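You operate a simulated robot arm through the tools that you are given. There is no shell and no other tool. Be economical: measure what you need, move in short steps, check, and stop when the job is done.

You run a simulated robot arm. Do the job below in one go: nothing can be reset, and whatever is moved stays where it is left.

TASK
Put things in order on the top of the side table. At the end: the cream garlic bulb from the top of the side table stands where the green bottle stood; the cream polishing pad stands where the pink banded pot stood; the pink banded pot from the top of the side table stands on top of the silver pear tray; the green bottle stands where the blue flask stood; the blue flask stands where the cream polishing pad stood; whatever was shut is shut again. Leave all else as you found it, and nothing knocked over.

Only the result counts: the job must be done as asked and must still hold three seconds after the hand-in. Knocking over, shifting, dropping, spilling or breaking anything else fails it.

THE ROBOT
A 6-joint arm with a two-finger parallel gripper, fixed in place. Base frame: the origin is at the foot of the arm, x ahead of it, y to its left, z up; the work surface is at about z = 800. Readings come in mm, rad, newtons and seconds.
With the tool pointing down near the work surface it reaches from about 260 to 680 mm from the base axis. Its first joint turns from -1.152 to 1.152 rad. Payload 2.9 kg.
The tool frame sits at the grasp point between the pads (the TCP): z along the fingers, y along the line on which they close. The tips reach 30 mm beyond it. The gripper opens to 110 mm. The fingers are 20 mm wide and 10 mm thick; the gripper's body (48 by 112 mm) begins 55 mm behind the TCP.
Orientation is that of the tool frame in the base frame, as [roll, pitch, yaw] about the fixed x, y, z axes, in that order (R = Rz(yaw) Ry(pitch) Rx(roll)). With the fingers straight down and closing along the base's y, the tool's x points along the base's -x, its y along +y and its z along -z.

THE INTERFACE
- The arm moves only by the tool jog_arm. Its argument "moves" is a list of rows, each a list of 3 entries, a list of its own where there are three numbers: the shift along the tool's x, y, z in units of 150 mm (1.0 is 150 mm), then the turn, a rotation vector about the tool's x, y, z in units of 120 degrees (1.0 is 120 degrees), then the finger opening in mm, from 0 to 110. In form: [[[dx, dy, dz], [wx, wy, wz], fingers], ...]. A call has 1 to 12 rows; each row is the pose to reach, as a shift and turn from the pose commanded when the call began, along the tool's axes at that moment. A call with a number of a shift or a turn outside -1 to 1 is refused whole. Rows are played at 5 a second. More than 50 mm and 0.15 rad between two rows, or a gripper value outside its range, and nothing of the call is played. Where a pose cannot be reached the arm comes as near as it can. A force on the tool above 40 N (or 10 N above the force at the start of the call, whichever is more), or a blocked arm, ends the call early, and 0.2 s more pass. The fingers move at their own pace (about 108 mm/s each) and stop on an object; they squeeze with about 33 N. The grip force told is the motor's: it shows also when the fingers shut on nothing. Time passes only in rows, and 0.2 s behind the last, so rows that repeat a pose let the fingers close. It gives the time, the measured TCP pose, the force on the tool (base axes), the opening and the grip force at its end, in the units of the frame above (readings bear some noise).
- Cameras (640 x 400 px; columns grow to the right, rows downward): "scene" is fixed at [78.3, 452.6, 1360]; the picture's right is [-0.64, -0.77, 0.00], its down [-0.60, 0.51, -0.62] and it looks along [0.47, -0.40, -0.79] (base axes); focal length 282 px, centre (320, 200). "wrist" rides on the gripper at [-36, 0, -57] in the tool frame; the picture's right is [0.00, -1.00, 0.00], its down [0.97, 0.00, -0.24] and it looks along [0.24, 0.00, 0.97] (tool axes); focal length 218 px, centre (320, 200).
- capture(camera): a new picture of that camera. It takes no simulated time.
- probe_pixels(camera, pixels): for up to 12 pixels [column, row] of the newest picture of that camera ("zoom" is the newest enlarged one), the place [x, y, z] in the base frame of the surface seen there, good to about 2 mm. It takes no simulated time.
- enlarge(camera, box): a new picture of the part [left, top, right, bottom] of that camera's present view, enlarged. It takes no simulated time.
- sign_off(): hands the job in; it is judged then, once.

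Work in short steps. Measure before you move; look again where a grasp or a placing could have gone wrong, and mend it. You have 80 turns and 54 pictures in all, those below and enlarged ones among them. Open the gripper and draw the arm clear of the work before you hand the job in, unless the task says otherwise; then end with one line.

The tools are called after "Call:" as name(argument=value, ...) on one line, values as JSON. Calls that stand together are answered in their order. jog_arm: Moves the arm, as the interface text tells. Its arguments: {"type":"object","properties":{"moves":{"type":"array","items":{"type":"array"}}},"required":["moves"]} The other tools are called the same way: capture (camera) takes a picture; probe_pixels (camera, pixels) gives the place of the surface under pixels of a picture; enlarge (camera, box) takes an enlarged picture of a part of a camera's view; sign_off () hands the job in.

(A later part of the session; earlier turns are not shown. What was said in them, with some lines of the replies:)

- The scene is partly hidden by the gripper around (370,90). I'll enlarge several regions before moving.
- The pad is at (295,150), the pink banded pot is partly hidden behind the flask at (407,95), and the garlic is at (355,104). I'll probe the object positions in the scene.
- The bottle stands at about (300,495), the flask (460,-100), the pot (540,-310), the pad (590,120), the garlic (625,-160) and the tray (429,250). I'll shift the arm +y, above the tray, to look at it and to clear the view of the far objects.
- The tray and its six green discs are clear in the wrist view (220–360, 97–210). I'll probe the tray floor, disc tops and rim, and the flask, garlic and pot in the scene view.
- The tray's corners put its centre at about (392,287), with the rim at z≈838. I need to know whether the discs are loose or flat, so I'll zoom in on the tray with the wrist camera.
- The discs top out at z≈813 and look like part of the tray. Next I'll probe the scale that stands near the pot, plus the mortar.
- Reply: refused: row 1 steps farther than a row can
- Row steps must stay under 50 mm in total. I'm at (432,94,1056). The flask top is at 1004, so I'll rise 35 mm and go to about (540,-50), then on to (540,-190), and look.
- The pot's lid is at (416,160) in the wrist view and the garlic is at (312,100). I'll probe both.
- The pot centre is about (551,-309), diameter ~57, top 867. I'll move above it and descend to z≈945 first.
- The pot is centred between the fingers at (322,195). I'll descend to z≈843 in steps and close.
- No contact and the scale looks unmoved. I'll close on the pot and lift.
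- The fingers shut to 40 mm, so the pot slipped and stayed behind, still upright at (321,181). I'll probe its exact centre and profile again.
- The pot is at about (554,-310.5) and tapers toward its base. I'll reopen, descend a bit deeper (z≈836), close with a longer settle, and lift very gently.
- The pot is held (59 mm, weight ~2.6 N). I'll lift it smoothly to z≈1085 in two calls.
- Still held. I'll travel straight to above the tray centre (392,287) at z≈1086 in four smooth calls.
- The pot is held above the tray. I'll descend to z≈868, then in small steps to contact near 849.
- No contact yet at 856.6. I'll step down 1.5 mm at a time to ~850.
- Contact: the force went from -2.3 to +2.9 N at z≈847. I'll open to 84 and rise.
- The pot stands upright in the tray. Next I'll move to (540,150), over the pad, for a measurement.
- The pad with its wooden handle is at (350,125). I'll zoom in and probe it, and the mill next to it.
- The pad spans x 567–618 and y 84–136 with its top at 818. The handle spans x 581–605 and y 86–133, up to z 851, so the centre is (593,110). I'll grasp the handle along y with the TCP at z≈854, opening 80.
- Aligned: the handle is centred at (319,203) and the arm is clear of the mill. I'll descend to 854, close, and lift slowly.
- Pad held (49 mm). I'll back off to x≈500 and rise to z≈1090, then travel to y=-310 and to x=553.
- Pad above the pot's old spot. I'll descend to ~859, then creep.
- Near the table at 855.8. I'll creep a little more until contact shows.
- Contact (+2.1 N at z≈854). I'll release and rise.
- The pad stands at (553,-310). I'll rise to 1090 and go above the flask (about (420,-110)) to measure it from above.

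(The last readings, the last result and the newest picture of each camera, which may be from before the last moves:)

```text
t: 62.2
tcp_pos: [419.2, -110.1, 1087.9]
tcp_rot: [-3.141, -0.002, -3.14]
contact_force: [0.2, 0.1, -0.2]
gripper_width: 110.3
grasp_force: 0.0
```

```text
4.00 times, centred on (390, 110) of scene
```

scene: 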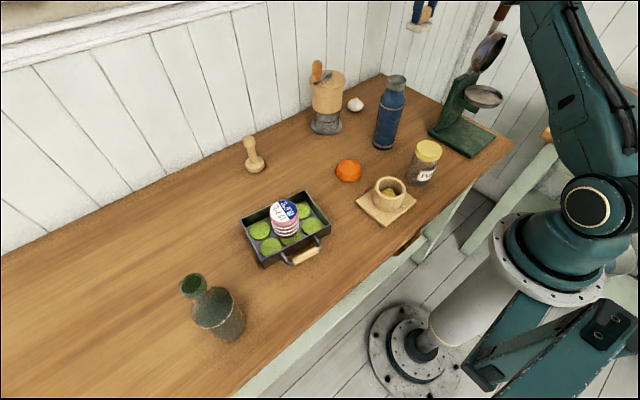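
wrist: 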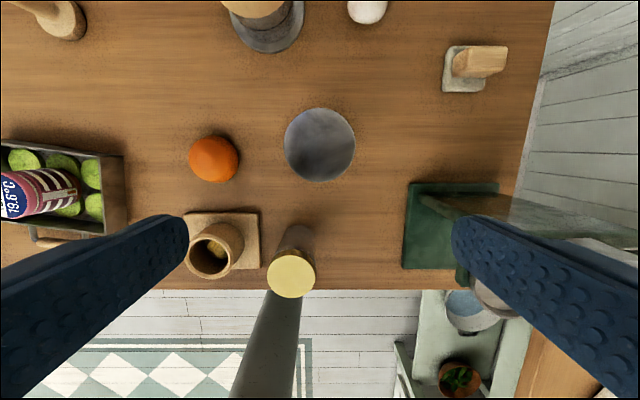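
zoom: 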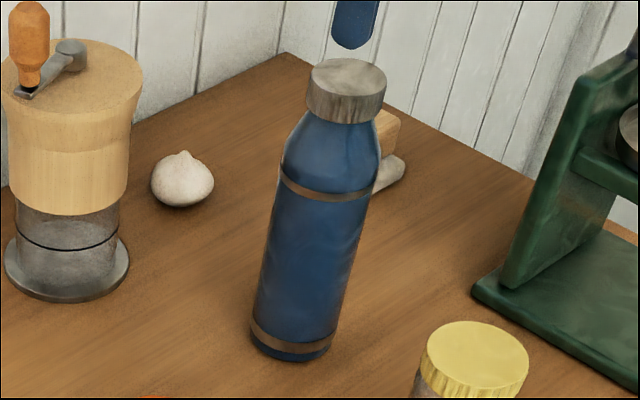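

Call:
probe_pixels(camera="wrist", pixels=[[287, 145], [320, 145], [353, 145], [320, 110], [320, 179]])

Call:
probe_pixels(camera="zoom", pixels=[[340, 112], [335, 120], [330, 150], [320, 195], [325, 185], [300, 260], [290, 345], [285, 190], [370, 195], [252, 335], [330, 345], [348, 63]])

```text
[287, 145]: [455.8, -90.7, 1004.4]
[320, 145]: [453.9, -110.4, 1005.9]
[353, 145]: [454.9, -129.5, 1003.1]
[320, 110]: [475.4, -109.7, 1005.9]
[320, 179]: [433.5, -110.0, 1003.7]
```

```text
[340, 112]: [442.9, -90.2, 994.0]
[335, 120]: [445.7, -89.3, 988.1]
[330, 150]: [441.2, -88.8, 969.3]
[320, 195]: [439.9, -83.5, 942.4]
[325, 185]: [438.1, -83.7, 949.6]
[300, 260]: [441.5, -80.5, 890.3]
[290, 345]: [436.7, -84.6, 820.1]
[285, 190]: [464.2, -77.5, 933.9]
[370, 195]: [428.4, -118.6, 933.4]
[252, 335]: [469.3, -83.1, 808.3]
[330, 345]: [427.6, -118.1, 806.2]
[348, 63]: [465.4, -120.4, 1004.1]
```

The flask is centred at (454.5,-110), top 1005, body Ø≈62 up to z≈948. I'll descend to TCP z≈956 (the palm just clears the cap), close on the upper cylinder, then lift a little.

Call:
jog_arm(moves=[[[-0.12, 0, 0], [0, 0, 0], 110], [[-0.237, 0, 0], [0, 0, 0], 110], [[-0.237, 0, 0.25], [0, 0, 0], 110], [[-0.237, 0, 0.5], [0, 0, 0], 110], [[-0.237, 0, 0.7], [0, 0, 0], 110], [[-0.237, 0, 0.83], [0, 0, 0], 110], [[-0.237, 0, 0.88], [0, 0, 0], 110], [[-0.237, 0, 0.88], [0, 0, 0], 80], [[-0.237, 0, 0.88], [0, 0, 0], 30], [[-0.237, 0, 0.88], [0, 0, 0], 0], [[-0.237, 0, 0.88], [0, 0, 0], 0], [[-0.237, 0, 0.88], [0, 0, 0], 0]])

Call:
jog_arm(moves=[[[0, 0, -0.01], [0, 0, 0], 0], [[0, 0, -0.03], [0, 0, 0], 0], [[0, 0, -0.06], [0, 0, 0], 0], [[0, 0, -0.1], [0, 0, 0], 0], [[0, 0, -0.13], [0, 0, 0], 0]])

Call:
capture(camera="scene")

```text
t: 64.8
tcp_pos: [454.9, -110.5, 957.3]
tcp_rot: [3.142, 0.001, -3.141]
contact_force: [0.9, 1.1, -0.1]
gripper_width: 61.3
grasp_force: 33.6
```

```text
t: 66.0
tcp_pos: [455.8, -110.1, 977.3]
tcp_rot: [3.141, 0.0, 3.141]
contact_force: [0.0, 0.0, -6.3]
gripper_width: 61.4
grasp_force: 33.2
```

```text
21 pictures are left
```

scene: 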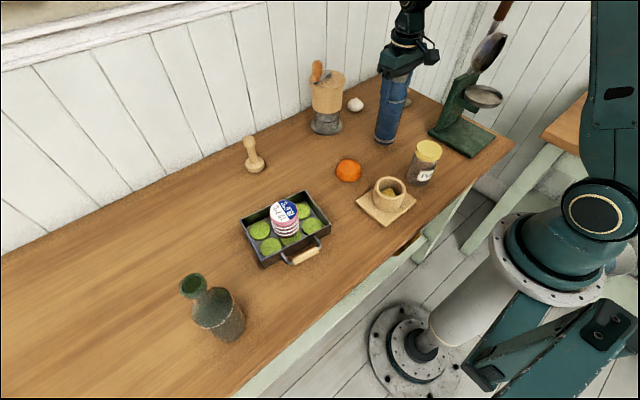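

Flask held (6.3 N). I'll lift to TCP 1060, go +y at x≈455 to y=110, then +x to 592, clearing the mill.

Call:
jog_arm(moves=[[[0, 0, -0.03], [0, 0, 0], 0], [[0, 0, -0.08], [0, 0, 0], 0], [[0, 0, -0.15], [0, 0, 0], 0], [[0, 0, -0.23], [0, 0, 0], 0], [[0, 0, -0.32], [0, 0, 0], 0], [[0, 0, -0.41], [0, 0, 0], 0], [[0, 0, -0.49], [0, 0, 0], 0], [[0, 0, -0.54], [0, 0, 0], 0], [[0, 0, -0.56], [0, 0, 0], 0]])

Call:
jog_arm(moves=[[[0, 0.02, 0], [0, 0, 0], 0], [[0, 0.06, 0], [0, 0, 0], 0], [[0, 0.12, 0], [0, 0, 0], 0], [[0, 0.21, 0], [0, 0, 0], 0], [[0, 0.31, 0], [0, 0, 0], 0], [[0, 0.42, 0], [0, 0, 0], 0], [[0, 0.53, 0], [0, 0, 0], 0], [[0, 0.63, 0], [0, 0, 0], 0], [[0, 0.72, 0], [0, 0, 0], 0], [[0, 0.78, 0], [0, 0, 0], 0], [[0, 0.81, 0], [0, 0, 0], 0], [[0, 0.82, 0], [0, 0, 0], 0]])

Call:
jog_arm(moves=[[[0, 0.02, 0], [0, 0, 0], 0], [[0, 0.06, 0], [0, 0, 0], 0], [[0, 0.11, 0], [0, 0, 0], 0], [[0, 0.18, 0], [0, 0, 0], 0], [[0, 0.26, 0], [0, 0, 0], 0], [[0, 0.34, 0], [0, 0, 0], 0], [[0, 0.43, 0], [0, 0, 0], 0], [[0, 0.51, 0], [0, 0, 0], 0], [[0, 0.57, 0], [0, 0, 0], 0], [[0, 0.62, 0], [0, 0, 0], 0], [[0, 0.64, 0], [0, 0, 0], 0], [[0, 0.65, 0], [0, 0, 0], 0]])

Call:
jog_arm(moves=[[[-0.02, 0, 0], [0, 0, 0], 0], [[-0.06, 0, 0], [0, 0, 0], 0], [[-0.13, 0, 0], [0, 0, 0], 0], [[-0.22, 0, 0], [0, 0, 0], 0], [[-0.33, 0, 0], [0, 0, 0], 0], [[-0.45, 0, 0], [0, 0, 0], 0], [[-0.57, 0, 0], [0, 0, 0], 0], [[-0.69, 0, 0], [0, 0, 0], 0], [[-0.79, 0, 0], [0, 0, 0], 0], [[-0.87, 0, 0], [0, 0, 0], 0], [[-0.91, 0, 0], [0, 0, 0], 0], [[-0.92, 0, 0], [0, 0, 0], 0]])

Call:
capture(camera="scene")

```text
t: 68.0
tcp_pos: [454.5, -111.1, 1059.8]
tcp_rot: [3.141, -0.001, -3.141]
contact_force: [0.8, -0.4, -6.5]
gripper_width: 61.5
grasp_force: 32.8
```

```text
t: 70.6
tcp_pos: [454.8, 11.5, 1059.8]
tcp_rot: [3.141, -0.001, -3.141]
contact_force: [-0.6, 0.0, -6.9]
gripper_width: 61.6
grasp_force: 32.6
```

```text
t: 73.2
tcp_pos: [455.3, 109.2, 1060.6]
tcp_rot: [3.141, 0.0, 3.14]
contact_force: [-0.7, 0.0, -6.3]
gripper_width: 61.3
grasp_force: 34.0
```

```text
t: 75.8
tcp_pos: [594.3, 110.8, 1061.4]
tcp_rot: [3.142, 0.001, 3.141]
contact_force: [0.1, 0.3, -6.3]
gripper_width: 61.1
grasp_force: 32.7
```

```text
20 pictures are left
```

scene: 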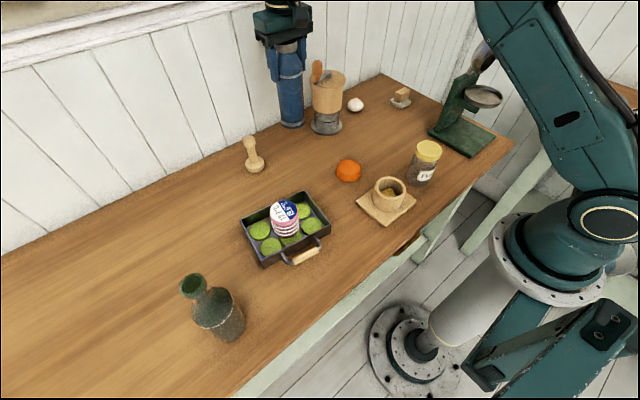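

Flask over the pad's old spot. I'll descend to ~961 then creep to contact near 957.

Call:
jog_arm(moves=[[[0, 0, 0.03], [0, 0, 0], 0], [[0, 0, 0.09], [0, 0, 0], 0], [[0, 0, 0.17], [0, 0, 0], 0], [[0, 0, 0.26], [0, 0, 0], 0], [[0, 0, 0.35], [0, 0, 0], 0], [[0, 0, 0.44], [0, 0, 0], 0], [[0, 0, 0.52], [0, 0, 0], 0], [[0, 0, 0.58], [0, 0, 0], 0], [[0, 0, 0.62], [0, 0, 0], 0], [[0, 0, 0.65], [0, 0, 0], 0]])

Call:
jog_arm(moves=[[[0, 0, 0.01], [0, 0, 0], 0], [[0, 0, 0.02], [0, 0, 0], 0]])

Call:
jog_arm(moves=[[[0, 0, 0.005], [0, 0, 0], 0], [[0, 0, 0.01], [0, 0, 0], 0]])

```text
t: 78.0
tcp_pos: [593.6, 110.6, 961.1]
tcp_rot: [-3.141, 0.0, -3.141]
contact_force: [0.6, -0.8, -7.1]
gripper_width: 61.3
grasp_force: 33.1
```

```text
t: 78.6
tcp_pos: [593.7, 110.2, 959.5]
tcp_rot: [-3.141, 0.0, -3.141]
contact_force: [-0.4, 0.5, -6.3]
gripper_width: 61.3
grasp_force: 33.1
```

```text
t: 79.2
tcp_pos: [593.0, 108.4, 958.0]
tcp_rot: [3.141, 0.0, -3.141]
contact_force: [-0.2, -0.3, -5.9]
gripper_width: 61.6
grasp_force: 32.5
```

Not yet in contact; I'll creep by ~1 mm.

Call:
jog_arm(moves=[[[0, 0, 0.004], [0, 0, 0], 0], [[0, 0, 0.007], [0, 0, 0], 0]])

Call:
jog_arm(moves=[[[0, 0, 0.003], [0, 0, 0], 0], [[0, 0, 0.005], [0, 0, 0], 0]])

```text
t: 79.8
tcp_pos: [592.7, 109.3, 956.5]
tcp_rot: [-3.141, 0.0, 3.141]
contact_force: [0.6, 0.6, -6.4]
gripper_width: 61.0
grasp_force: 32.4
```

```text
t: 80.4
tcp_pos: [593.3, 109.0, 956.5]
tcp_rot: [3.141, 0.001, -3.142]
contact_force: [-1.8, 0.2, -1.7]
gripper_width: 61.4
grasp_force: 33.2
```

Contact (weight now mostly carried by the table). I'll release and rise.

Call:
jog_arm(moves=[[[0, 0, 0.003], [0, 0, 0], 66], [[0, 0, 0.003], [0, 0, 0], 72], [[0, 0, 0.003], [0, 0, 0], 85], [[0, 0, -0.03], [0, 0, 0], 85], [[0, 0, -0.15], [0, 0, 0], 85], [[0, 0, -0.4], [0, 0, 0], 85], [[0, 0, -0.7], [0, 0, 0], 85], [[0, 0, -0.9], [0, 0, 0], 85]])

Call:
jog_arm(moves=[[[0.15, 0.15, 0], [0, 0, 0], 85], [[0.35, 0.35, 0], [0, 0, 0], 85], [[0.55, 0.55, 0], [0, 0, 0], 85], [[0.75, 0.75, 0], [0, 0, 0], 85], [[0.95, 0.95, 0], [0, 0, 0], 85]])

Call:
capture(camera="scene")

```text
t: 82.2
tcp_pos: [591.2, 110.4, 1091.5]
tcp_rot: [-3.141, -0.001, -3.141]
contact_force: [0.6, 0.3, 0.0]
gripper_width: 85.1
grasp_force: 0.1
```

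```text
t: 83.4
tcp_pos: [451.5, 253.6, 1090.9]
tcp_rot: [3.141, 0.0, 3.141]
contact_force: [-0.5, 0.1, 0.9]
gripper_width: 84.9
grasp_force: 0.0
```

```text
19 pictures are left
```

scene: 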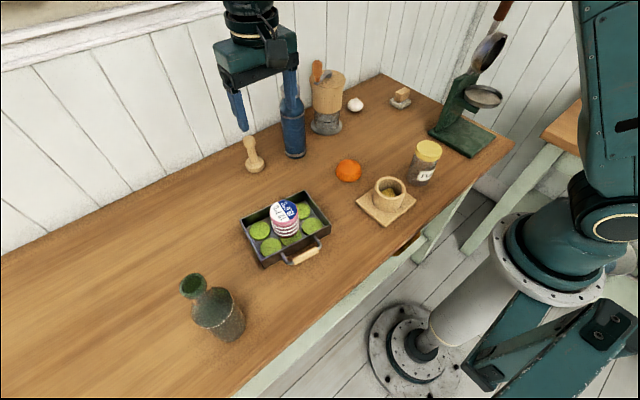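

The flask stands. Now to the green bottle: I'll move to about (280,480) at z≈1090 for a look.

Call:
jog_arm(moves=[[[0.15, 0.2, 0], [0, 0, 0], 110], [[0.3, 0.4, 0], [0, 0, 0], 110], [[0.45, 0.6, 0], [0, 0, 0], 110], [[0.6, 0.8, 0], [0, 0, 0], 110], [[0.7, 1, 0], [0, 0, 0], 110]])

Call:
jog_arm(moves=[[[0.15, 0.15, 0], [0, 0, 0], 110], [[0.3, 0.3, 0], [0, 0, 0], 110], [[0.45, 0.45, 0], [0, 0, 0], 110], [[0.45, 0.52, 0], [0, 0, 0], 110], [[0.45, 0.52, 0], [0, 0, 0], 110]])

Call:
capture(camera="wrist")

Call:
enlarge(camera="scene", box=[160, 255, 270, 355])

```text
t: 84.6
tcp_pos: [346.2, 403.6, 1091.7]
tcp_rot: [3.141, -0.001, -3.141]
contact_force: [0.2, -0.2, 0.6]
gripper_width: 109.9
grasp_force: 0.1
```

```text
t: 85.8
tcp_pos: [278.6, 480.4, 1092.0]
tcp_rot: [3.141, 0.001, -3.141]
contact_force: [0.3, 0.8, -0.5]
gripper_width: 110.0
grasp_force: 0.1
```

```text
18 pictures are left
```

wrist: 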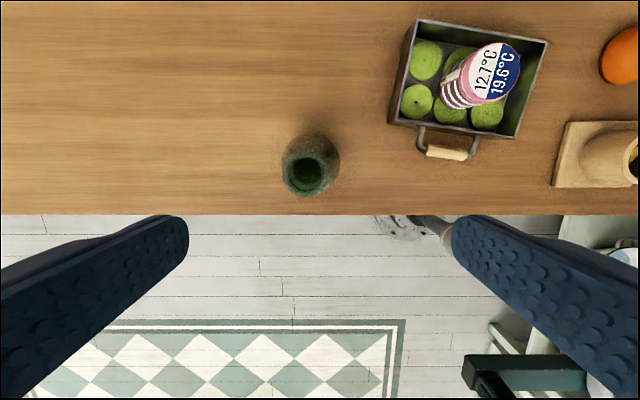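

```text
4.00 times, centred on (215, 305) of scene
```

zoom: 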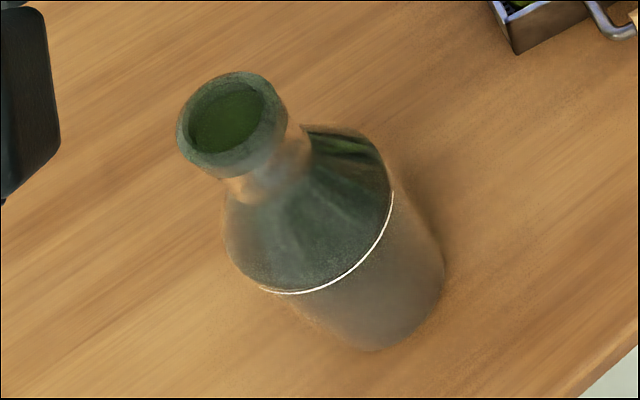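

The bottle is seen from above, with its mouth at about (307,172). I'll probe the rim and the body profile.

Call:
probe_pixels(camera="wrist", pixels=[[285, 172], [307, 152], [307, 194], [330, 172], [310, 137], [338, 160], [307, 174], [300, 145], [335, 150]])

Call:
probe_pixels(camera="zoom", pixels=[[230, 76], [182, 130], [220, 168], [275, 150], [265, 180], [235, 220], [300, 240], [300, 291], [360, 320], [385, 340], [392, 200], [440, 280]])

Call:
enlarge(camera="wrist", box=[260, 115, 360, 215])

```text
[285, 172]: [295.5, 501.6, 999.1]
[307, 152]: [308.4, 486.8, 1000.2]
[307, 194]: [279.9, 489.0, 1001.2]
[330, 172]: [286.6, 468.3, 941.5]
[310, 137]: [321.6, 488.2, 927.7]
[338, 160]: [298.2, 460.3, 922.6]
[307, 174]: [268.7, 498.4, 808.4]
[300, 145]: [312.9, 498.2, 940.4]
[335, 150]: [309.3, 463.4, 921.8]
```

```text
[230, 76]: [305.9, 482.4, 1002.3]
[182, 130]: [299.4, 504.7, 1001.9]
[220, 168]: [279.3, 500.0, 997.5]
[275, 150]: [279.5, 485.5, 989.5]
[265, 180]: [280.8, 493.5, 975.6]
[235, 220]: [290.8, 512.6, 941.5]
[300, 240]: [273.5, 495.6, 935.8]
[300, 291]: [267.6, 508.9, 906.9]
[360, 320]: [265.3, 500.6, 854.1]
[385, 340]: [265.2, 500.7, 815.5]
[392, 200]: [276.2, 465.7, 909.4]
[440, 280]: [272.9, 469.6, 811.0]
```

```text
4.00 times, centred on (310, 165) of wrist
```

zoom: 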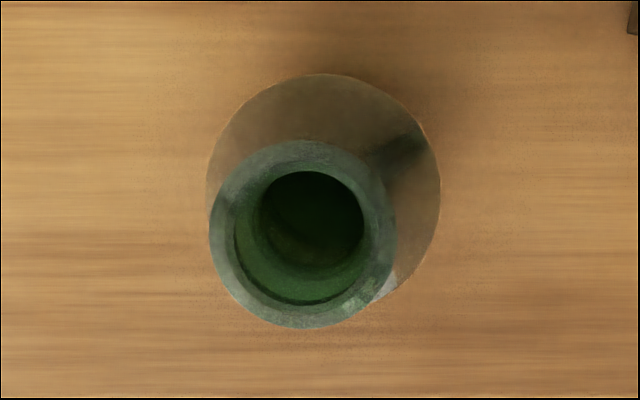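

The bottle is centred at ≈(295.5,489.5). The lip Ø32 spans z≈985–1001 and the shoulder begins near 945. I'll grip the lip with the TCP at z≈988 (tips at 958, above the shoulder) and lift gently.

Call:
jog_arm(moves=[[[-0.113, 0.062, 0], [0, 0, 0], 80], [[-0.113, 0.062, 0.2], [0, 0, 0], 70], [[-0.113, 0.062, 0.4], [0, 0, 0], 70], [[-0.113, 0.062, 0.55], [0, 0, 0], 70], [[-0.113, 0.062, 0.65], [0, 0, 0], 70], [[-0.113, 0.062, 0.69], [0, 0, 0], 70], [[-0.113, 0.062, 0.69], [0, 0, 0], 70]])

Call:
capture(camera="wrist")

Call:
enlarge(camera="scene", box=[150, 200, 310, 360])

```text
t: 87.4
tcp_pos: [295.6, 491.2, 987.2]
tcp_rot: [3.14, 0.0, -3.141]
contact_force: [0.3, -0.6, 0.9]
gripper_width: 70.2
grasp_force: 0.0
```

```text
15 pictures are left
```

wrist: 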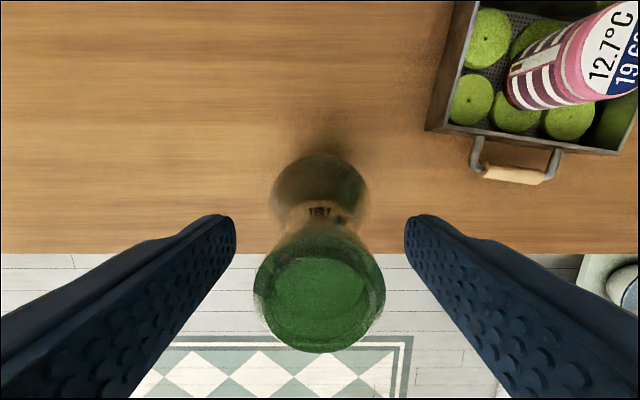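

```text
2.50 times, centred on (230, 280) of scene
```

zoom: 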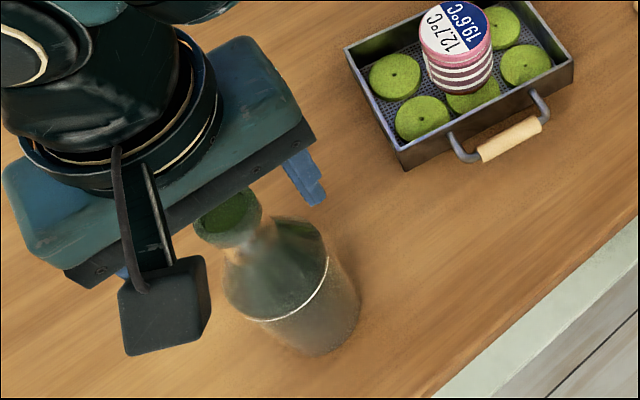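

The lip is centred between the fingers at (320,290). I'll close and lift a few mm.

Call:
jog_arm(moves=[[[0, 0, 0], [0, 0, 0], 45], [[0, 0, 0], [0, 0, 0], 30], [[0, 0, 0], [0, 0, 0], 0], [[0, 0, 0], [0, 0, 0], 0], [[0, 0, 0], [0, 0, 0], 0]])

Call:
jog_arm(moves=[[[0, 0, -0.01], [0, 0, 0], 0], [[0, 0, -0.02], [0, 0, 0], 0], [[0, 0, -0.04], [0, 0, 0], 0], [[0, 0, -0.06], [0, 0, 0], 0], [[0, 0, -0.08], [0, 0, 0], 0], [[0, 0, -0.1], [0, 0, 0], 0]])

Call:
capture(camera="scene")

```text
t: 88.6
tcp_pos: [294.9, 490.0, 987.5]
tcp_rot: [3.141, 0.001, -3.141]
contact_force: [-0.5, 0.9, 0.2]
gripper_width: 35.3
grasp_force: 33.0
```

```text
t: 90.0
tcp_pos: [295.2, 489.3, 1003.2]
tcp_rot: [3.14, 0.001, -3.141]
contact_force: [0.7, -1.0, -3.5]
gripper_width: 35.4
grasp_force: 33.1
```

```text
13 pictures are left
```

scene: 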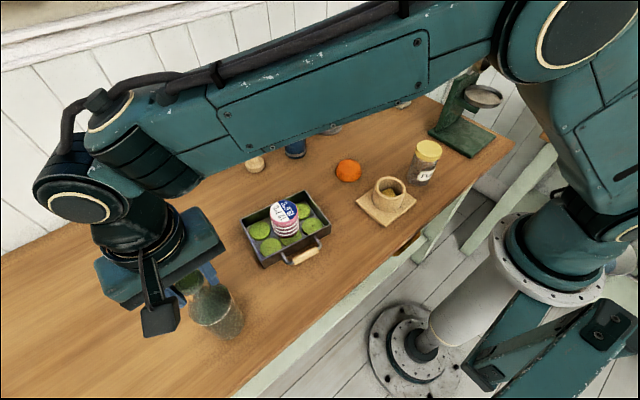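

Held, weight ~3.5 N; the bottle's bottom is at TCP-187. I'll lift to TCP≈1110 and travel straight to (454.5,-110).

Call:
jog_arm(moves=[[[0, 0, -0.03], [0, 0, 0], 0], [[0, 0, -0.08], [0, 0, 0], 0], [[0, 0, -0.15], [0, 0, 0], 0], [[0, 0, -0.23], [0, 0, 0], 0], [[0, 0, -0.32], [0, 0, 0], 0], [[0, 0, -0.41], [0, 0, 0], 0], [[0, 0, -0.5], [0, 0, 0], 0], [[0, 0, -0.58], [0, 0, 0], 0], [[0, 0, -0.65], [0, 0, 0], 0], [[0, 0, -0.69], [0, 0, 0], 0], [[0, 0, -0.71], [0, 0, 0], 0]])

Call:
jog_arm(moves=[[[-0.01, -0.03, 0], [0, 0, 0], 0], [[-0.02, -0.08, 0], [0, 0, 0], 0], [[-0.04, -0.16, 0], [0, 0, 0], 0], [[-0.07, -0.26, 0], [0, 0, 0], 0], [[-0.1, -0.38, 0], [0, 0, 0], 0], [[-0.135, -0.51, 0], [0, 0, 0], 0], [[-0.17, -0.64, 0], [0, 0, 0], 0], [[-0.2, -0.76, 0], [0, 0, 0], 0], [[-0.23, -0.86, 0], [0, 0, 0], 0], [[-0.25, -0.94, 0], [0, 0, 0], 0], [[-0.26, -0.98, 0], [0, 0, 0], 0], [[-0.266, -1, 0], [0, 0, 0], 0]])

Call:
jog_arm(moves=[[[-0.01, -0.03, 0], [0, 0, 0], 0], [[-0.02, -0.08, 0], [0, 0, 0], 0], [[-0.04, -0.16, 0], [0, 0, 0], 0], [[-0.07, -0.26, 0], [0, 0, 0], 0], [[-0.1, -0.38, 0], [0, 0, 0], 0], [[-0.135, -0.51, 0], [0, 0, 0], 0], [[-0.17, -0.64, 0], [0, 0, 0], 0], [[-0.2, -0.76, 0], [0, 0, 0], 0], [[-0.23, -0.86, 0], [0, 0, 0], 0], [[-0.25, -0.94, 0], [0, 0, 0], 0], [[-0.26, -0.98, 0], [0, 0, 0], 0], [[-0.266, -1, 0], [0, 0, 0], 0]])

Call:
jog_arm(moves=[[[-0.01, -0.03, 0], [0, 0, 0], 0], [[-0.02, -0.08, 0], [0, 0, 0], 0], [[-0.04, -0.16, 0], [0, 0, 0], 0], [[-0.07, -0.26, 0], [0, 0, 0], 0], [[-0.1, -0.38, 0], [0, 0, 0], 0], [[-0.135, -0.51, 0], [0, 0, 0], 0], [[-0.17, -0.64, 0], [0, 0, 0], 0], [[-0.2, -0.76, 0], [0, 0, 0], 0], [[-0.23, -0.86, 0], [0, 0, 0], 0], [[-0.25, -0.94, 0], [0, 0, 0], 0], [[-0.26, -0.98, 0], [0, 0, 0], 0], [[-0.266, -1, 0], [0, 0, 0], 0]])

Call:
jog_arm(moves=[[[-0.01, -0.03, 0], [0, 0, 0], 0], [[-0.02, -0.08, 0], [0, 0, 0], 0], [[-0.04, -0.16, 0], [0, 0, 0], 0], [[-0.07, -0.26, 0], [0, 0, 0], 0], [[-0.1, -0.38, 0], [0, 0, 0], 0], [[-0.135, -0.51, 0], [0, 0, 0], 0], [[-0.17, -0.64, 0], [0, 0, 0], 0], [[-0.2, -0.76, 0], [0, 0, 0], 0], [[-0.23, -0.86, 0], [0, 0, 0], 0], [[-0.25, -0.94, 0], [0, 0, 0], 0], [[-0.26, -0.98, 0], [0, 0, 0], 0], [[-0.266, -1, 0], [0, 0, 0], 0]])

Call:
capture(camera="scene")

```text
t: 92.4
tcp_pos: [295.5, 489.1, 1109.7]
tcp_rot: [-3.141, 0.001, 3.141]
contact_force: [0.3, -1.8, -3.1]
gripper_width: 35.5
grasp_force: 33.0
```

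```text
t: 95.0
tcp_pos: [335.0, 339.9, 1108.5]
tcp_rot: [3.14, 0.0, 3.14]
contact_force: [-0.4, 0.5, -3.6]
gripper_width: 35.6
grasp_force: 32.5
```

```text
t: 97.6
tcp_pos: [375.8, 188.7, 1109.4]
tcp_rot: [-3.142, 0.0, 3.141]
contact_force: [0.0, -0.5, -3.0]
gripper_width: 35.2
grasp_force: 33.0
```

```text
t: 100.2
tcp_pos: [414.0, 40.4, 1109.4]
tcp_rot: [-3.141, 0.0, -3.141]
contact_force: [0.1, 0.2, -3.1]
gripper_width: 35.3
grasp_force: 33.4
```

```text
t: 102.8
tcp_pos: [456.0, -110.3, 1110.0]
tcp_rot: [-3.141, 0.001, 3.142]
contact_force: [0.1, 0.4, -3.0]
gripper_width: 35.5
grasp_force: 32.9
```

```text
12 pictures are left
```

scene: 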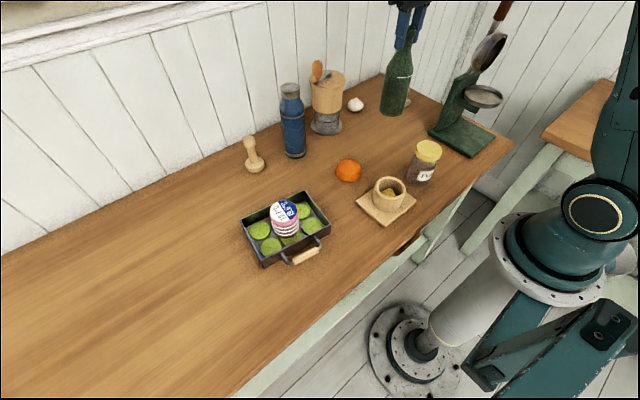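

The bottle hangs upright over the flask's old spot. I'll descend to ~991 then creep to contact near 987.

Call:
jog_arm(moves=[[[0, 0, 0.03], [0, 0, 0], 0], [[0, 0, 0.09], [0, 0, 0], 0], [[0, 0, 0.17], [0, 0, 0], 0], [[0, 0, 0.26], [0, 0, 0], 0], [[0, 0, 0.36], [0, 0, 0], 0], [[0, 0, 0.46], [0, 0, 0], 0], [[0, 0, 0.56], [0, 0, 0], 0], [[0, 0, 0.65], [0, 0, 0], 0], [[0, 0, 0.72], [0, 0, 0], 0], [[0, 0, 0.76], [0, 0, 0], 0], [[0, 0, 0.785], [0, 0, 0], 0], [[0, 0, 0.795], [0, 0, 0], 0]])

Call:
jog_arm(moves=[[[0, 0, 0.005], [0, 0, 0], 0], [[0, 0, 0.01], [0, 0, 0], 0]])

Call:
jog_arm(moves=[[[0, 0, 0.004], [0, 0, 0], 0], [[0, 0, 0.007], [0, 0, 0], 0]])

Call:
jog_arm(moves=[[[0, 0, 0.003], [0, 0, 0], 0], [[0, 0, 0.005], [0, 0, 0], 0]])

```text
t: 105.4
tcp_pos: [456.2, -111.4, 992.7]
tcp_rot: [-3.14, 0.007, -3.141]
contact_force: [-2.2, 1.6, 25.6]
gripper_width: 35.4
grasp_force: 33.0
```

```text
t: 106.0
tcp_pos: [456.4, -111.1, 988.6]
tcp_rot: [-3.139, 0.002, -3.141]
contact_force: [3.3, 0.9, 24.3]
gripper_width: 35.4
grasp_force: 32.7
```

```text
t: 106.6
tcp_pos: [453.8, -111.1, 988.8]
tcp_rot: [-3.14, 0.003, -3.141]
contact_force: [2.7, -1.5, 25.0]
gripper_width: 35.6
grasp_force: 32.9
```

```text
t: 107.2
tcp_pos: [455.3, -110.3, 986.7]
tcp_rot: [3.141, 0.003, -3.141]
contact_force: [2.2, -2.2, 25.1]
gripper_width: 35.5
grasp_force: 32.9
```

The bottle touched early (25 N, it slid a little in the grip). I'll ease up slightly to relieve the pressing force before releasing, and check for tilt.

Call:
jog_arm(moves=[[[0, 0, -0.004], [0, 0, 0], 0], [[0, 0, -0.006], [0, 0, 0], 0]])

Call:
capture(camera="scene")

```text
t: 107.8
tcp_pos: [454.7, -110.4, 988.1]
tcp_rot: [-3.141, 0.0, -3.141]
contact_force: [4.2, -5.8, 14.6]
gripper_width: 35.3
grasp_force: 33.1
```

```text
11 pictures are left
```

scene: 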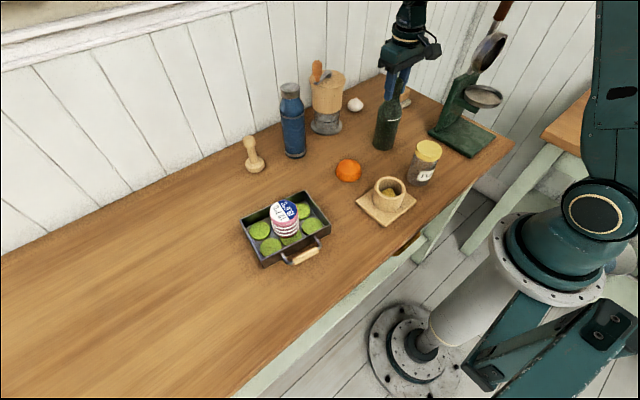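

Down to 14.6 N. I'll ease up another ~0.6 mm and read.

Call:
jog_arm(moves=[[[0, 0, -0.003], [0, 0, 0], 0], [[0, 0, -0.005], [0, 0, 0], 0]])

```text
t: 108.4
tcp_pos: [454.4, -109.3, 987.5]
tcp_rot: [3.142, -0.005, -3.139]
contact_force: [2.3, -1.2, 2.9]
gripper_width: 35.6
grasp_force: 33.0
```

The pressing force is down to 2.9 N and the bottle is standing. I'll release slowly and rise straight up.

Call:
jog_arm(moves=[[[0, 0, 0], [0, 0, 0], 38], [[0, 0, 0], [0, 0, 0], 44], [[0, 0, 0], [0, 0, 0], 60], [[0, 0, 0], [0, 0, 0], 70], [[0, 0, -0.05], [0, 0, 0], 70], [[0, 0, -0.2], [0, 0, 0], 70], [[0, 0, -0.4], [0, 0, 0], 70], [[0, 0, -0.65], [0, 0, 0], 70], [[0, 0, -0.7], [0, 0, 0], 70]])

Call:
capture(camera="wrist")

```text
t: 110.4
tcp_pos: [454.7, -112.0, 1094.5]
tcp_rot: [3.141, -0.001, -3.141]
contact_force: [-0.3, -0.2, -0.5]
gripper_width: 70.1
grasp_force: 0.0
```

```text
10 pictures are left
```

wrist: 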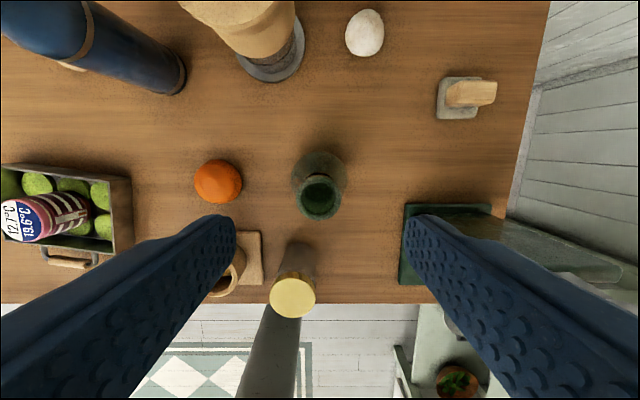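

The bottle stands at (454,-110). Now for the garlic at ≈(631,-171.5): I'll move above it and lower to z≈945.

Call:
jog_arm(moves=[[[-0.2, -0.08, 0], [0, 0, 0], 90], [[-0.4, -0.16, 0], [0, 0, 0], 90], [[-0.6, -0.24, 0], [0, 0, 0], 90], [[-0.8, -0.32, 0], [0, 0, 0], 90], [[-1, -0.41, 0], [0, 0, 0], 90]])

Call:
jog_arm(moves=[[[-0.175, 0, 0], [0, 0, 0], 90], [[-0.175, 0, 0.25], [0, 0, 0], 90], [[-0.175, 0, 0.5], [0, 0, 0], 90], [[-0.175, 0, 0.75], [0, 0, 0], 90], [[-0.175, 0, 1], [0, 0, 0], 90], [[-0.175, 0, 1], [0, 0, 0], 90]])

Call:
capture(camera="wrist")

```text
t: 111.6
tcp_pos: [604.1, -172.3, 1093.8]
tcp_rot: [-3.141, 0.0, -3.141]
contact_force: [-0.2, -1.6, -0.1]
gripper_width: 90.1
grasp_force: 0.1
```

```text
t: 113.0
tcp_pos: [631.5, -171.5, 941.5]
tcp_rot: [3.141, 0.0, -3.141]
contact_force: [-0.2, 0.3, 0.0]
gripper_width: 90.0
grasp_force: 0.3
out of reach, approached as far as the arm can: row 1
```

```text
9 pictures are left
```

wrist: 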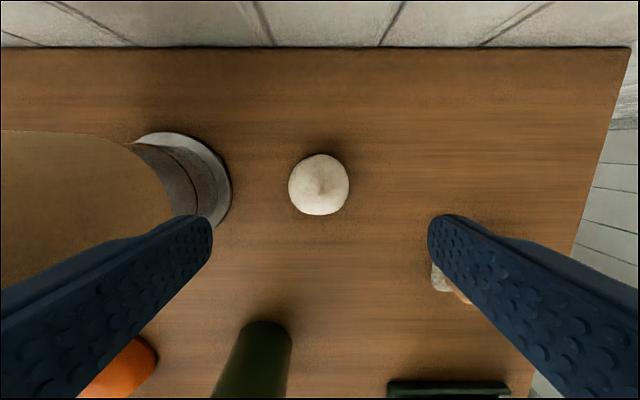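

The garlic is at (319,184). I'll probe its edges to refine x.

Call:
probe_pixels(camera="wrist", pixels=[[319, 157], [319, 212], [291, 184], [346, 184], [322, 188], [215, 165], [320, 60]])

```text
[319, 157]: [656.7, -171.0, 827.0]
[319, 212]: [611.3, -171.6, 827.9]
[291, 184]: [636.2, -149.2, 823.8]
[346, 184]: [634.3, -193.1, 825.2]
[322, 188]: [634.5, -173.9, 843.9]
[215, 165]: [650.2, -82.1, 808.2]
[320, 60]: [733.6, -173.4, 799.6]
```

Centre ≈(634,-171.3). I'll descend to z≈834, close, and lift a little.

Call:
jog_arm(moves=[[[-0.017, 0, 0.2], [0, 0, 0], 85], [[-0.017, 0, 0.4], [0, 0, 0], 85], [[-0.017, 0, 0.58], [0, 0, 0], 85], [[-0.017, 0, 0.68], [0, 0, 0], 85], [[-0.017, 0, 0.715], [0, 0, 0], 85], [[-0.017, 0, 0.715], [0, 0, 0], 60], [[-0.017, 0, 0.715], [0, 0, 0], 40], [[-0.017, 0, 0.715], [0, 0, 0], 0], [[-0.017, 0, 0.715], [0, 0, 0], 0], [[-0.017, 0, 0.715], [0, 0, 0], 0]])

Call:
jog_arm(moves=[[[0, 0, -0.01], [0, 0, 0], 0], [[0, 0, -0.03], [0, 0, 0], 0], [[0, 0, -0.07], [0, 0, 0], 0], [[0, 0, -0.13], [0, 0, 0], 0], [[0, 0, -0.2], [0, 0, 0], 0], [[0, 0, -0.28], [0, 0, 0], 0], [[0, 0, -0.36], [0, 0, 0], 0], [[0, 0, -0.43], [0, 0, 0], 0], [[0, 0, -0.47], [0, 0, 0], 0], [[0, 0, -0.48], [0, 0, 0], 0]])

Call:
capture(camera="wrist")

```text
t: 115.2
tcp_pos: [633.1, -171.6, 835.6]
tcp_rot: [3.141, 0.003, -3.141]
contact_force: [0.3, 0.1, -0.5]
gripper_width: 50.2
grasp_force: 33.8
```

```text
t: 117.4
tcp_pos: [634.4, -173.1, 908.4]
tcp_rot: [3.14, 0.001, 3.141]
contact_force: [-1.3, 0.8, -0.5]
gripper_width: 50.0
grasp_force: 33.0
```

```text
8 pictures are left
```

wrist: 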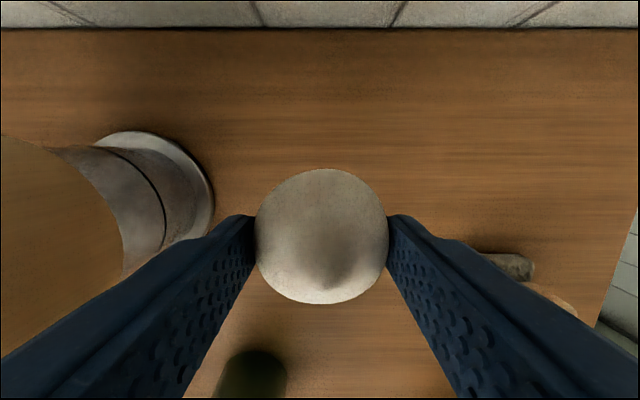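

Garlic held; its bottom is at ≈TCP-35. I'll retract to x≈540 while rising to z≈1080, then travel straight to (295.5,489.5).

Call:
jog_arm(moves=[[[0.03, 0, -0.02], [0, 0, 0], 0], [[0.09, 0, -0.07], [0, 0, 0], 0], [[0.17, 0, -0.15], [0, 0, 0], 0], [[0.26, 0, -0.25], [0, 0, 0], 0], [[0.35, 0, -0.36], [0, 0, 0], 0], [[0.44, 0, -0.48], [0, 0, 0], 0], [[0.52, 0, -0.6], [0, 0, 0], 0], [[0.58, 0, -0.72], [0, 0, 0], 0], [[0.62, 0, -0.83], [0, 0, 0], 0], [[0.63, 0, -0.92], [0, 0, 0], 0], [[0.63, 0, -0.98], [0, 0, 0], 0], [[0.63, 0, -1], [0, 0, 0], 0]])

Call:
jog_arm(moves=[[[0, 0, -0.03], [0, 0, 0], 0], [[0, 0, -0.08], [0, 0, 0], 0], [[0, 0, -0.13], [0, 0, 0], 0], [[0, 0, -0.15], [0, 0, 0], 0]])

Call:
capture(camera="scene")

```text
t: 120.0
tcp_pos: [540.1, -173.9, 1057.6]
tcp_rot: [-3.141, 0.0, 3.14]
contact_force: [-0.7, 0.3, -0.3]
gripper_width: 50.0
grasp_force: 33.3
```

```text
t: 121.0
tcp_pos: [538.7, -171.6, 1080.1]
tcp_rot: [3.141, 0.0, 3.14]
contact_force: [-0.4, -0.4, 1.1]
gripper_width: 50.0
grasp_force: 33.1
```

```text
7 pictures are left
```

scene: 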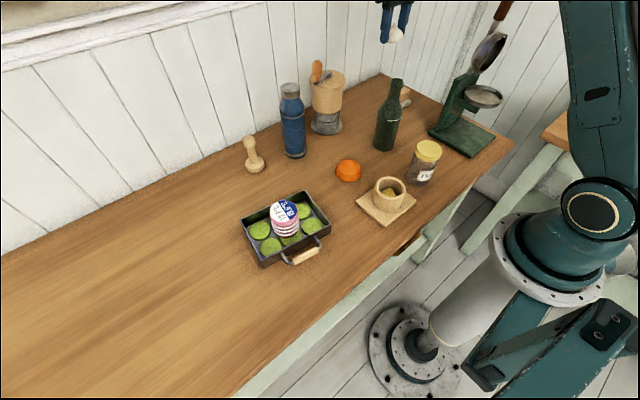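

All is well. I'll travel in five smooth calls to above (295.5,489.5).

Call:
jog_arm(moves=[[[0.01, 0.03, 0], [0, 0, 0], 0], [[0.04, 0.1, 0], [0, 0, 0], 0], [[0.08, 0.21, 0], [0, 0, 0], 0], [[0.13, 0.35, 0], [0, 0, 0], 0], [[0.18, 0.5, 0], [0, 0, 0], 0], [[0.24, 0.65, 0], [0, 0, 0], 0], [[0.29, 0.78, 0], [0, 0, 0], 0], [[0.32, 0.86, 0], [0, 0, 0], 0], [[0.325, 0.882, 0], [0, 0, 0], 0]])

Call:
jog_arm(moves=[[[0.01, 0.03, 0], [0, 0, 0], 0], [[0.04, 0.1, 0], [0, 0, 0], 0], [[0.08, 0.21, 0], [0, 0, 0], 0], [[0.13, 0.35, 0], [0, 0, 0], 0], [[0.18, 0.5, 0], [0, 0, 0], 0], [[0.24, 0.65, 0], [0, 0, 0], 0], [[0.29, 0.78, 0], [0, 0, 0], 0], [[0.32, 0.86, 0], [0, 0, 0], 0], [[0.325, 0.882, 0], [0, 0, 0], 0]])

Call:
jog_arm(moves=[[[0.01, 0.03, 0], [0, 0, 0], 0], [[0.04, 0.1, 0], [0, 0, 0], 0], [[0.08, 0.21, 0], [0, 0, 0], 0], [[0.13, 0.35, 0], [0, 0, 0], 0], [[0.18, 0.5, 0], [0, 0, 0], 0], [[0.24, 0.65, 0], [0, 0, 0], 0], [[0.29, 0.78, 0], [0, 0, 0], 0], [[0.32, 0.86, 0], [0, 0, 0], 0], [[0.325, 0.882, 0], [0, 0, 0], 0]])

Call:
jog_arm(moves=[[[0.01, 0.03, 0], [0, 0, 0], 0], [[0.04, 0.1, 0], [0, 0, 0], 0], [[0.08, 0.21, 0], [0, 0, 0], 0], [[0.13, 0.35, 0], [0, 0, 0], 0], [[0.18, 0.5, 0], [0, 0, 0], 0], [[0.24, 0.65, 0], [0, 0, 0], 0], [[0.29, 0.78, 0], [0, 0, 0], 0], [[0.32, 0.86, 0], [0, 0, 0], 0], [[0.325, 0.882, 0], [0, 0, 0], 0]])

Call:
jog_arm(moves=[[[0.01, 0.03, 0], [0, 0, 0], 0], [[0.04, 0.1, 0], [0, 0, 0], 0], [[0.08, 0.21, 0], [0, 0, 0], 0], [[0.13, 0.35, 0], [0, 0, 0], 0], [[0.18, 0.5, 0], [0, 0, 0], 0], [[0.24, 0.65, 0], [0, 0, 0], 0], [[0.29, 0.78, 0], [0, 0, 0], 0], [[0.32, 0.86, 0], [0, 0, 0], 0], [[0.325, 0.882, 0], [0, 0, 0], 0]])

```text
t: 123.0
tcp_pos: [489.6, -39.3, 1081.1]
tcp_rot: [3.141, -0.001, 3.141]
contact_force: [0.2, 0.2, 0.3]
gripper_width: 49.7
grasp_force: 33.3
```

```text
t: 125.0
tcp_pos: [441.5, 91.9, 1081.9]
tcp_rot: [3.141, 0.0, 3.142]
contact_force: [0.2, 0.4, -0.5]
gripper_width: 49.8
grasp_force: 32.8
```

```text
t: 127.0
tcp_pos: [392.5, 225.9, 1080.1]
tcp_rot: [3.14, 0.0, -3.141]
contact_force: [0.3, 0.1, -1.3]
gripper_width: 50.1
grasp_force: 32.5
```

```text
t: 129.0
tcp_pos: [343.6, 357.3, 1081.4]
tcp_rot: [3.141, 0.0, -3.141]
contact_force: [0.4, 0.9, -0.9]
gripper_width: 49.5
grasp_force: 32.9
```

```text
t: 131.0
tcp_pos: [294.7, 488.8, 1080.8]
tcp_rot: [-3.141, 0.0, 3.141]
contact_force: [0.2, -0.1, -0.4]
gripper_width: 49.6
grasp_force: 32.9
```

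Above the bottle's old spot with the garlic held. I'll descend to ~840, then creep.

Call:
jog_arm(moves=[[[0, 0, 0.04], [0, 0, 0], 0], [[0, 0, 0.12], [0, 0, 0], 0], [[0, 0, 0.24], [0, 0, 0], 0], [[0, 0, 0.38], [0, 0, 0], 0], [[0, 0, 0.53], [0, 0, 0], 0], [[0, 0, 0.68], [0, 0, 0], 0], [[0, 0, 0.82], [0, 0, 0], 0], [[0, 0, 0.92], [0, 0, 0], 0], [[0, 0, 0.98], [0, 0, 0], 0], [[0, 0, 1], [0, 0, 0], 0]])

Call:
jog_arm(moves=[[[0, 0, 0.05], [0, 0, 0], 0], [[0, 0, 0.12], [0, 0, 0], 0], [[0, 0, 0.2], [0, 0, 0], 0], [[0, 0, 0.28], [0, 0, 0], 0], [[0, 0, 0.36], [0, 0, 0], 0], [[0, 0, 0.44], [0, 0, 0], 0], [[0, 0, 0.51], [0, 0, 0], 0], [[0, 0, 0.56], [0, 0, 0], 0], [[0, 0, 0.59], [0, 0, 0], 0], [[0, 0, 0.6], [0, 0, 0], 0]])

Call:
jog_arm(moves=[[[0, 0, 0.01], [0, 0, 0], 0], [[0, 0, 0.02], [0, 0, 0], 0]])

Call:
jog_arm(moves=[[[0, 0, 0.005], [0, 0, 0], 0], [[0, 0, 0.009], [0, 0, 0], 0]])

```text
t: 133.2
tcp_pos: [294.1, 489.3, 930.1]
tcp_rot: [-3.14, 0.0, 3.141]
contact_force: [-0.3, 0.9, -0.1]
gripper_width: 49.4
grasp_force: 33.1
```

```text
t: 135.4
tcp_pos: [294.7, 490.2, 840.5]
tcp_rot: [-3.141, 0.0, -3.141]
contact_force: [-0.6, -0.3, -1.0]
gripper_width: 49.2
grasp_force: 33.1
```

```text
t: 136.0
tcp_pos: [294.9, 490.6, 837.8]
tcp_rot: [-3.141, 0.0, 3.14]
contact_force: [0.0, -0.4, 0.3]
gripper_width: 49.6
grasp_force: 32.7
```

```text
t: 136.6
tcp_pos: [294.8, 490.4, 836.3]
tcp_rot: [3.141, 0.0, -3.141]
contact_force: [-0.4, 0.0, 0.0]
gripper_width: 49.2
grasp_force: 32.7
```

No contact yet; I'll creep down in ~0.8 mm steps.

Call:
jog_arm(moves=[[[0, 0, 0.003], [0, 0, 0], 0], [[0, 0, 0.006], [0, 0, 0], 0]])

Call:
jog_arm(moves=[[[0, 0, 0.003], [0, 0, 0], 0], [[0, 0, 0.005], [0, 0, 0], 0]])

```text
t: 137.2
tcp_pos: [295.2, 489.5, 836.2]
tcp_rot: [-3.141, 0.0, -3.14]
contact_force: [-3.1, -3.1, 8.5]
gripper_width: 49.5
grasp_force: 32.8
```

```text
t: 137.8
tcp_pos: [294.7, 490.4, 835.7]
tcp_rot: [3.139, 0.0, -3.141]
contact_force: [-5.5, -6.0, 20.5]
gripper_width: 49.0
grasp_force: 33.1
```

Contact, now pressing at 20 N. I'll ease back ~0.9 mm before releasing.

Call:
jog_arm(moves=[[[0, 0, -0.004], [0, 0, 0], 0], [[0, 0, -0.007], [0, 0, 0], 0]])

Call:
jog_arm(moves=[[[0, 0, 0], [0, 0, 0], 52], [[0, 0, 0], [0, 0, 0], 58], [[0, 0, 0], [0, 0, 0], 70], [[0, 0, 0], [0, 0, 0], 80], [[0, 0, -0.05], [0, 0, 0], 80], [[0, 0, -0.2], [0, 0, 0], 80], [[0, 0, -0.45], [0, 0, 0], 80], [[0, 0, -0.75], [0, 0, 0], 80], [[0, 0, -1], [0, 0, 0], 80]])

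Call:
capture(camera="wrist")

```text
t: 138.4
tcp_pos: [295.5, 489.3, 835.5]
tcp_rot: [3.139, 0.002, -3.141]
contact_force: [-0.1, -0.4, 15.0]
gripper_width: 49.2
grasp_force: 33.0
```

```text
t: 140.4
tcp_pos: [294.7, 488.1, 987.1]
tcp_rot: [-3.141, 0.001, -3.141]
contact_force: [0.8, -0.2, -0.4]
gripper_width: 80.0
grasp_force: 0.0
```

```text
6 pictures are left
```

wrist: 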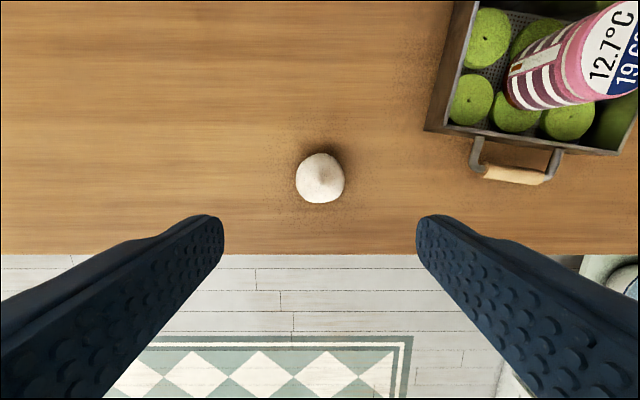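

The garlic stands upright at (320,178). I'll rise and draw back to the starting area, then check everything.

Call:
jog_arm(moves=[[[0, 0, -0.25], [0, 0, 0], 110], [[0, 0, -0.5], [0, 0, 0], 110], [[0, -0.15, -0.7], [0, 0, 0], 110], [[0, -0.4, -0.7], [0, 0, 0], 110], [[0, -0.7, -0.7], [0, 0, 0], 110], [[0, -1, -0.7], [0, 0, 0], 110]])

Call:
jog_arm(moves=[[[0, -0.3, 0], [0, 0, 0], 110], [[-0.05, -0.6, 0], [0, 0, 0], 110], [[-0.1, -0.9, 0], [0, 0, 0], 110], [[-0.1, -1, 0], [0, 0, 0], 110]])

Call:
jog_arm(moves=[[[0, -0.3, 0], [0, 0, 0], 110], [[0, -0.6, 0], [0, 0, 0], 110], [[0, -0.6, 0], [0, 0, 0], 110]])

Call:
capture(camera="scene")

Call:
capture(camera="wrist")

```text
t: 141.8
tcp_pos: [295.3, 340.4, 1089.3]
tcp_rot: [-3.141, 0.001, -3.141]
contact_force: [-0.5, 0.4, -0.1]
gripper_width: 110.0
grasp_force: 0.1
```

```text
t: 142.8
tcp_pos: [309.7, 189.6, 1091.1]
tcp_rot: [3.141, -0.001, -3.14]
contact_force: [0.6, 0.1, -0.5]
gripper_width: 109.8
grasp_force: 0.0
```

```text
t: 143.6
tcp_pos: [310.9, 99.1, 1090.0]
tcp_rot: [-3.14, -0.001, -3.141]
contact_force: [-0.6, -0.3, -0.5]
gripper_width: 109.9
grasp_force: 0.1
```

```text
5 pictures are left
```

scene: 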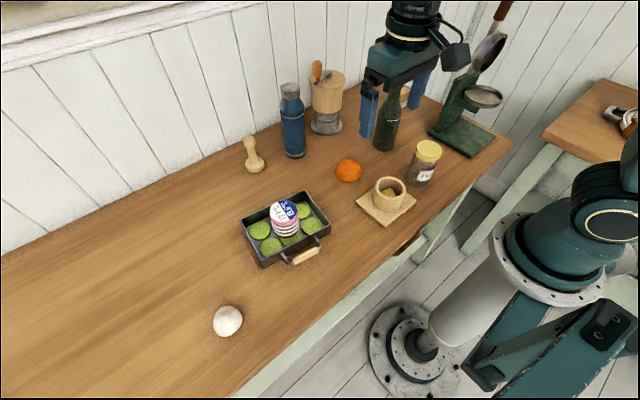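

```text
4 pictures are left
```

wrist: 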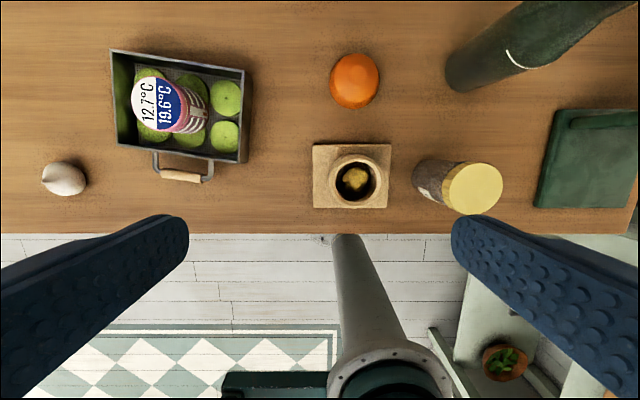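

Both views show all five objects upright in their places, everything else where it was, and the gripper open and clear. I'm handing in.

Call:
sign_off()

```text
The job is handed in.
```

The job is handed in: the garlic bulb, polishing pad, flask and bottle stand at their asked spots and the pink banded pot stands on the pear tray. Nothing was knocked over, and nothing had to be opened.
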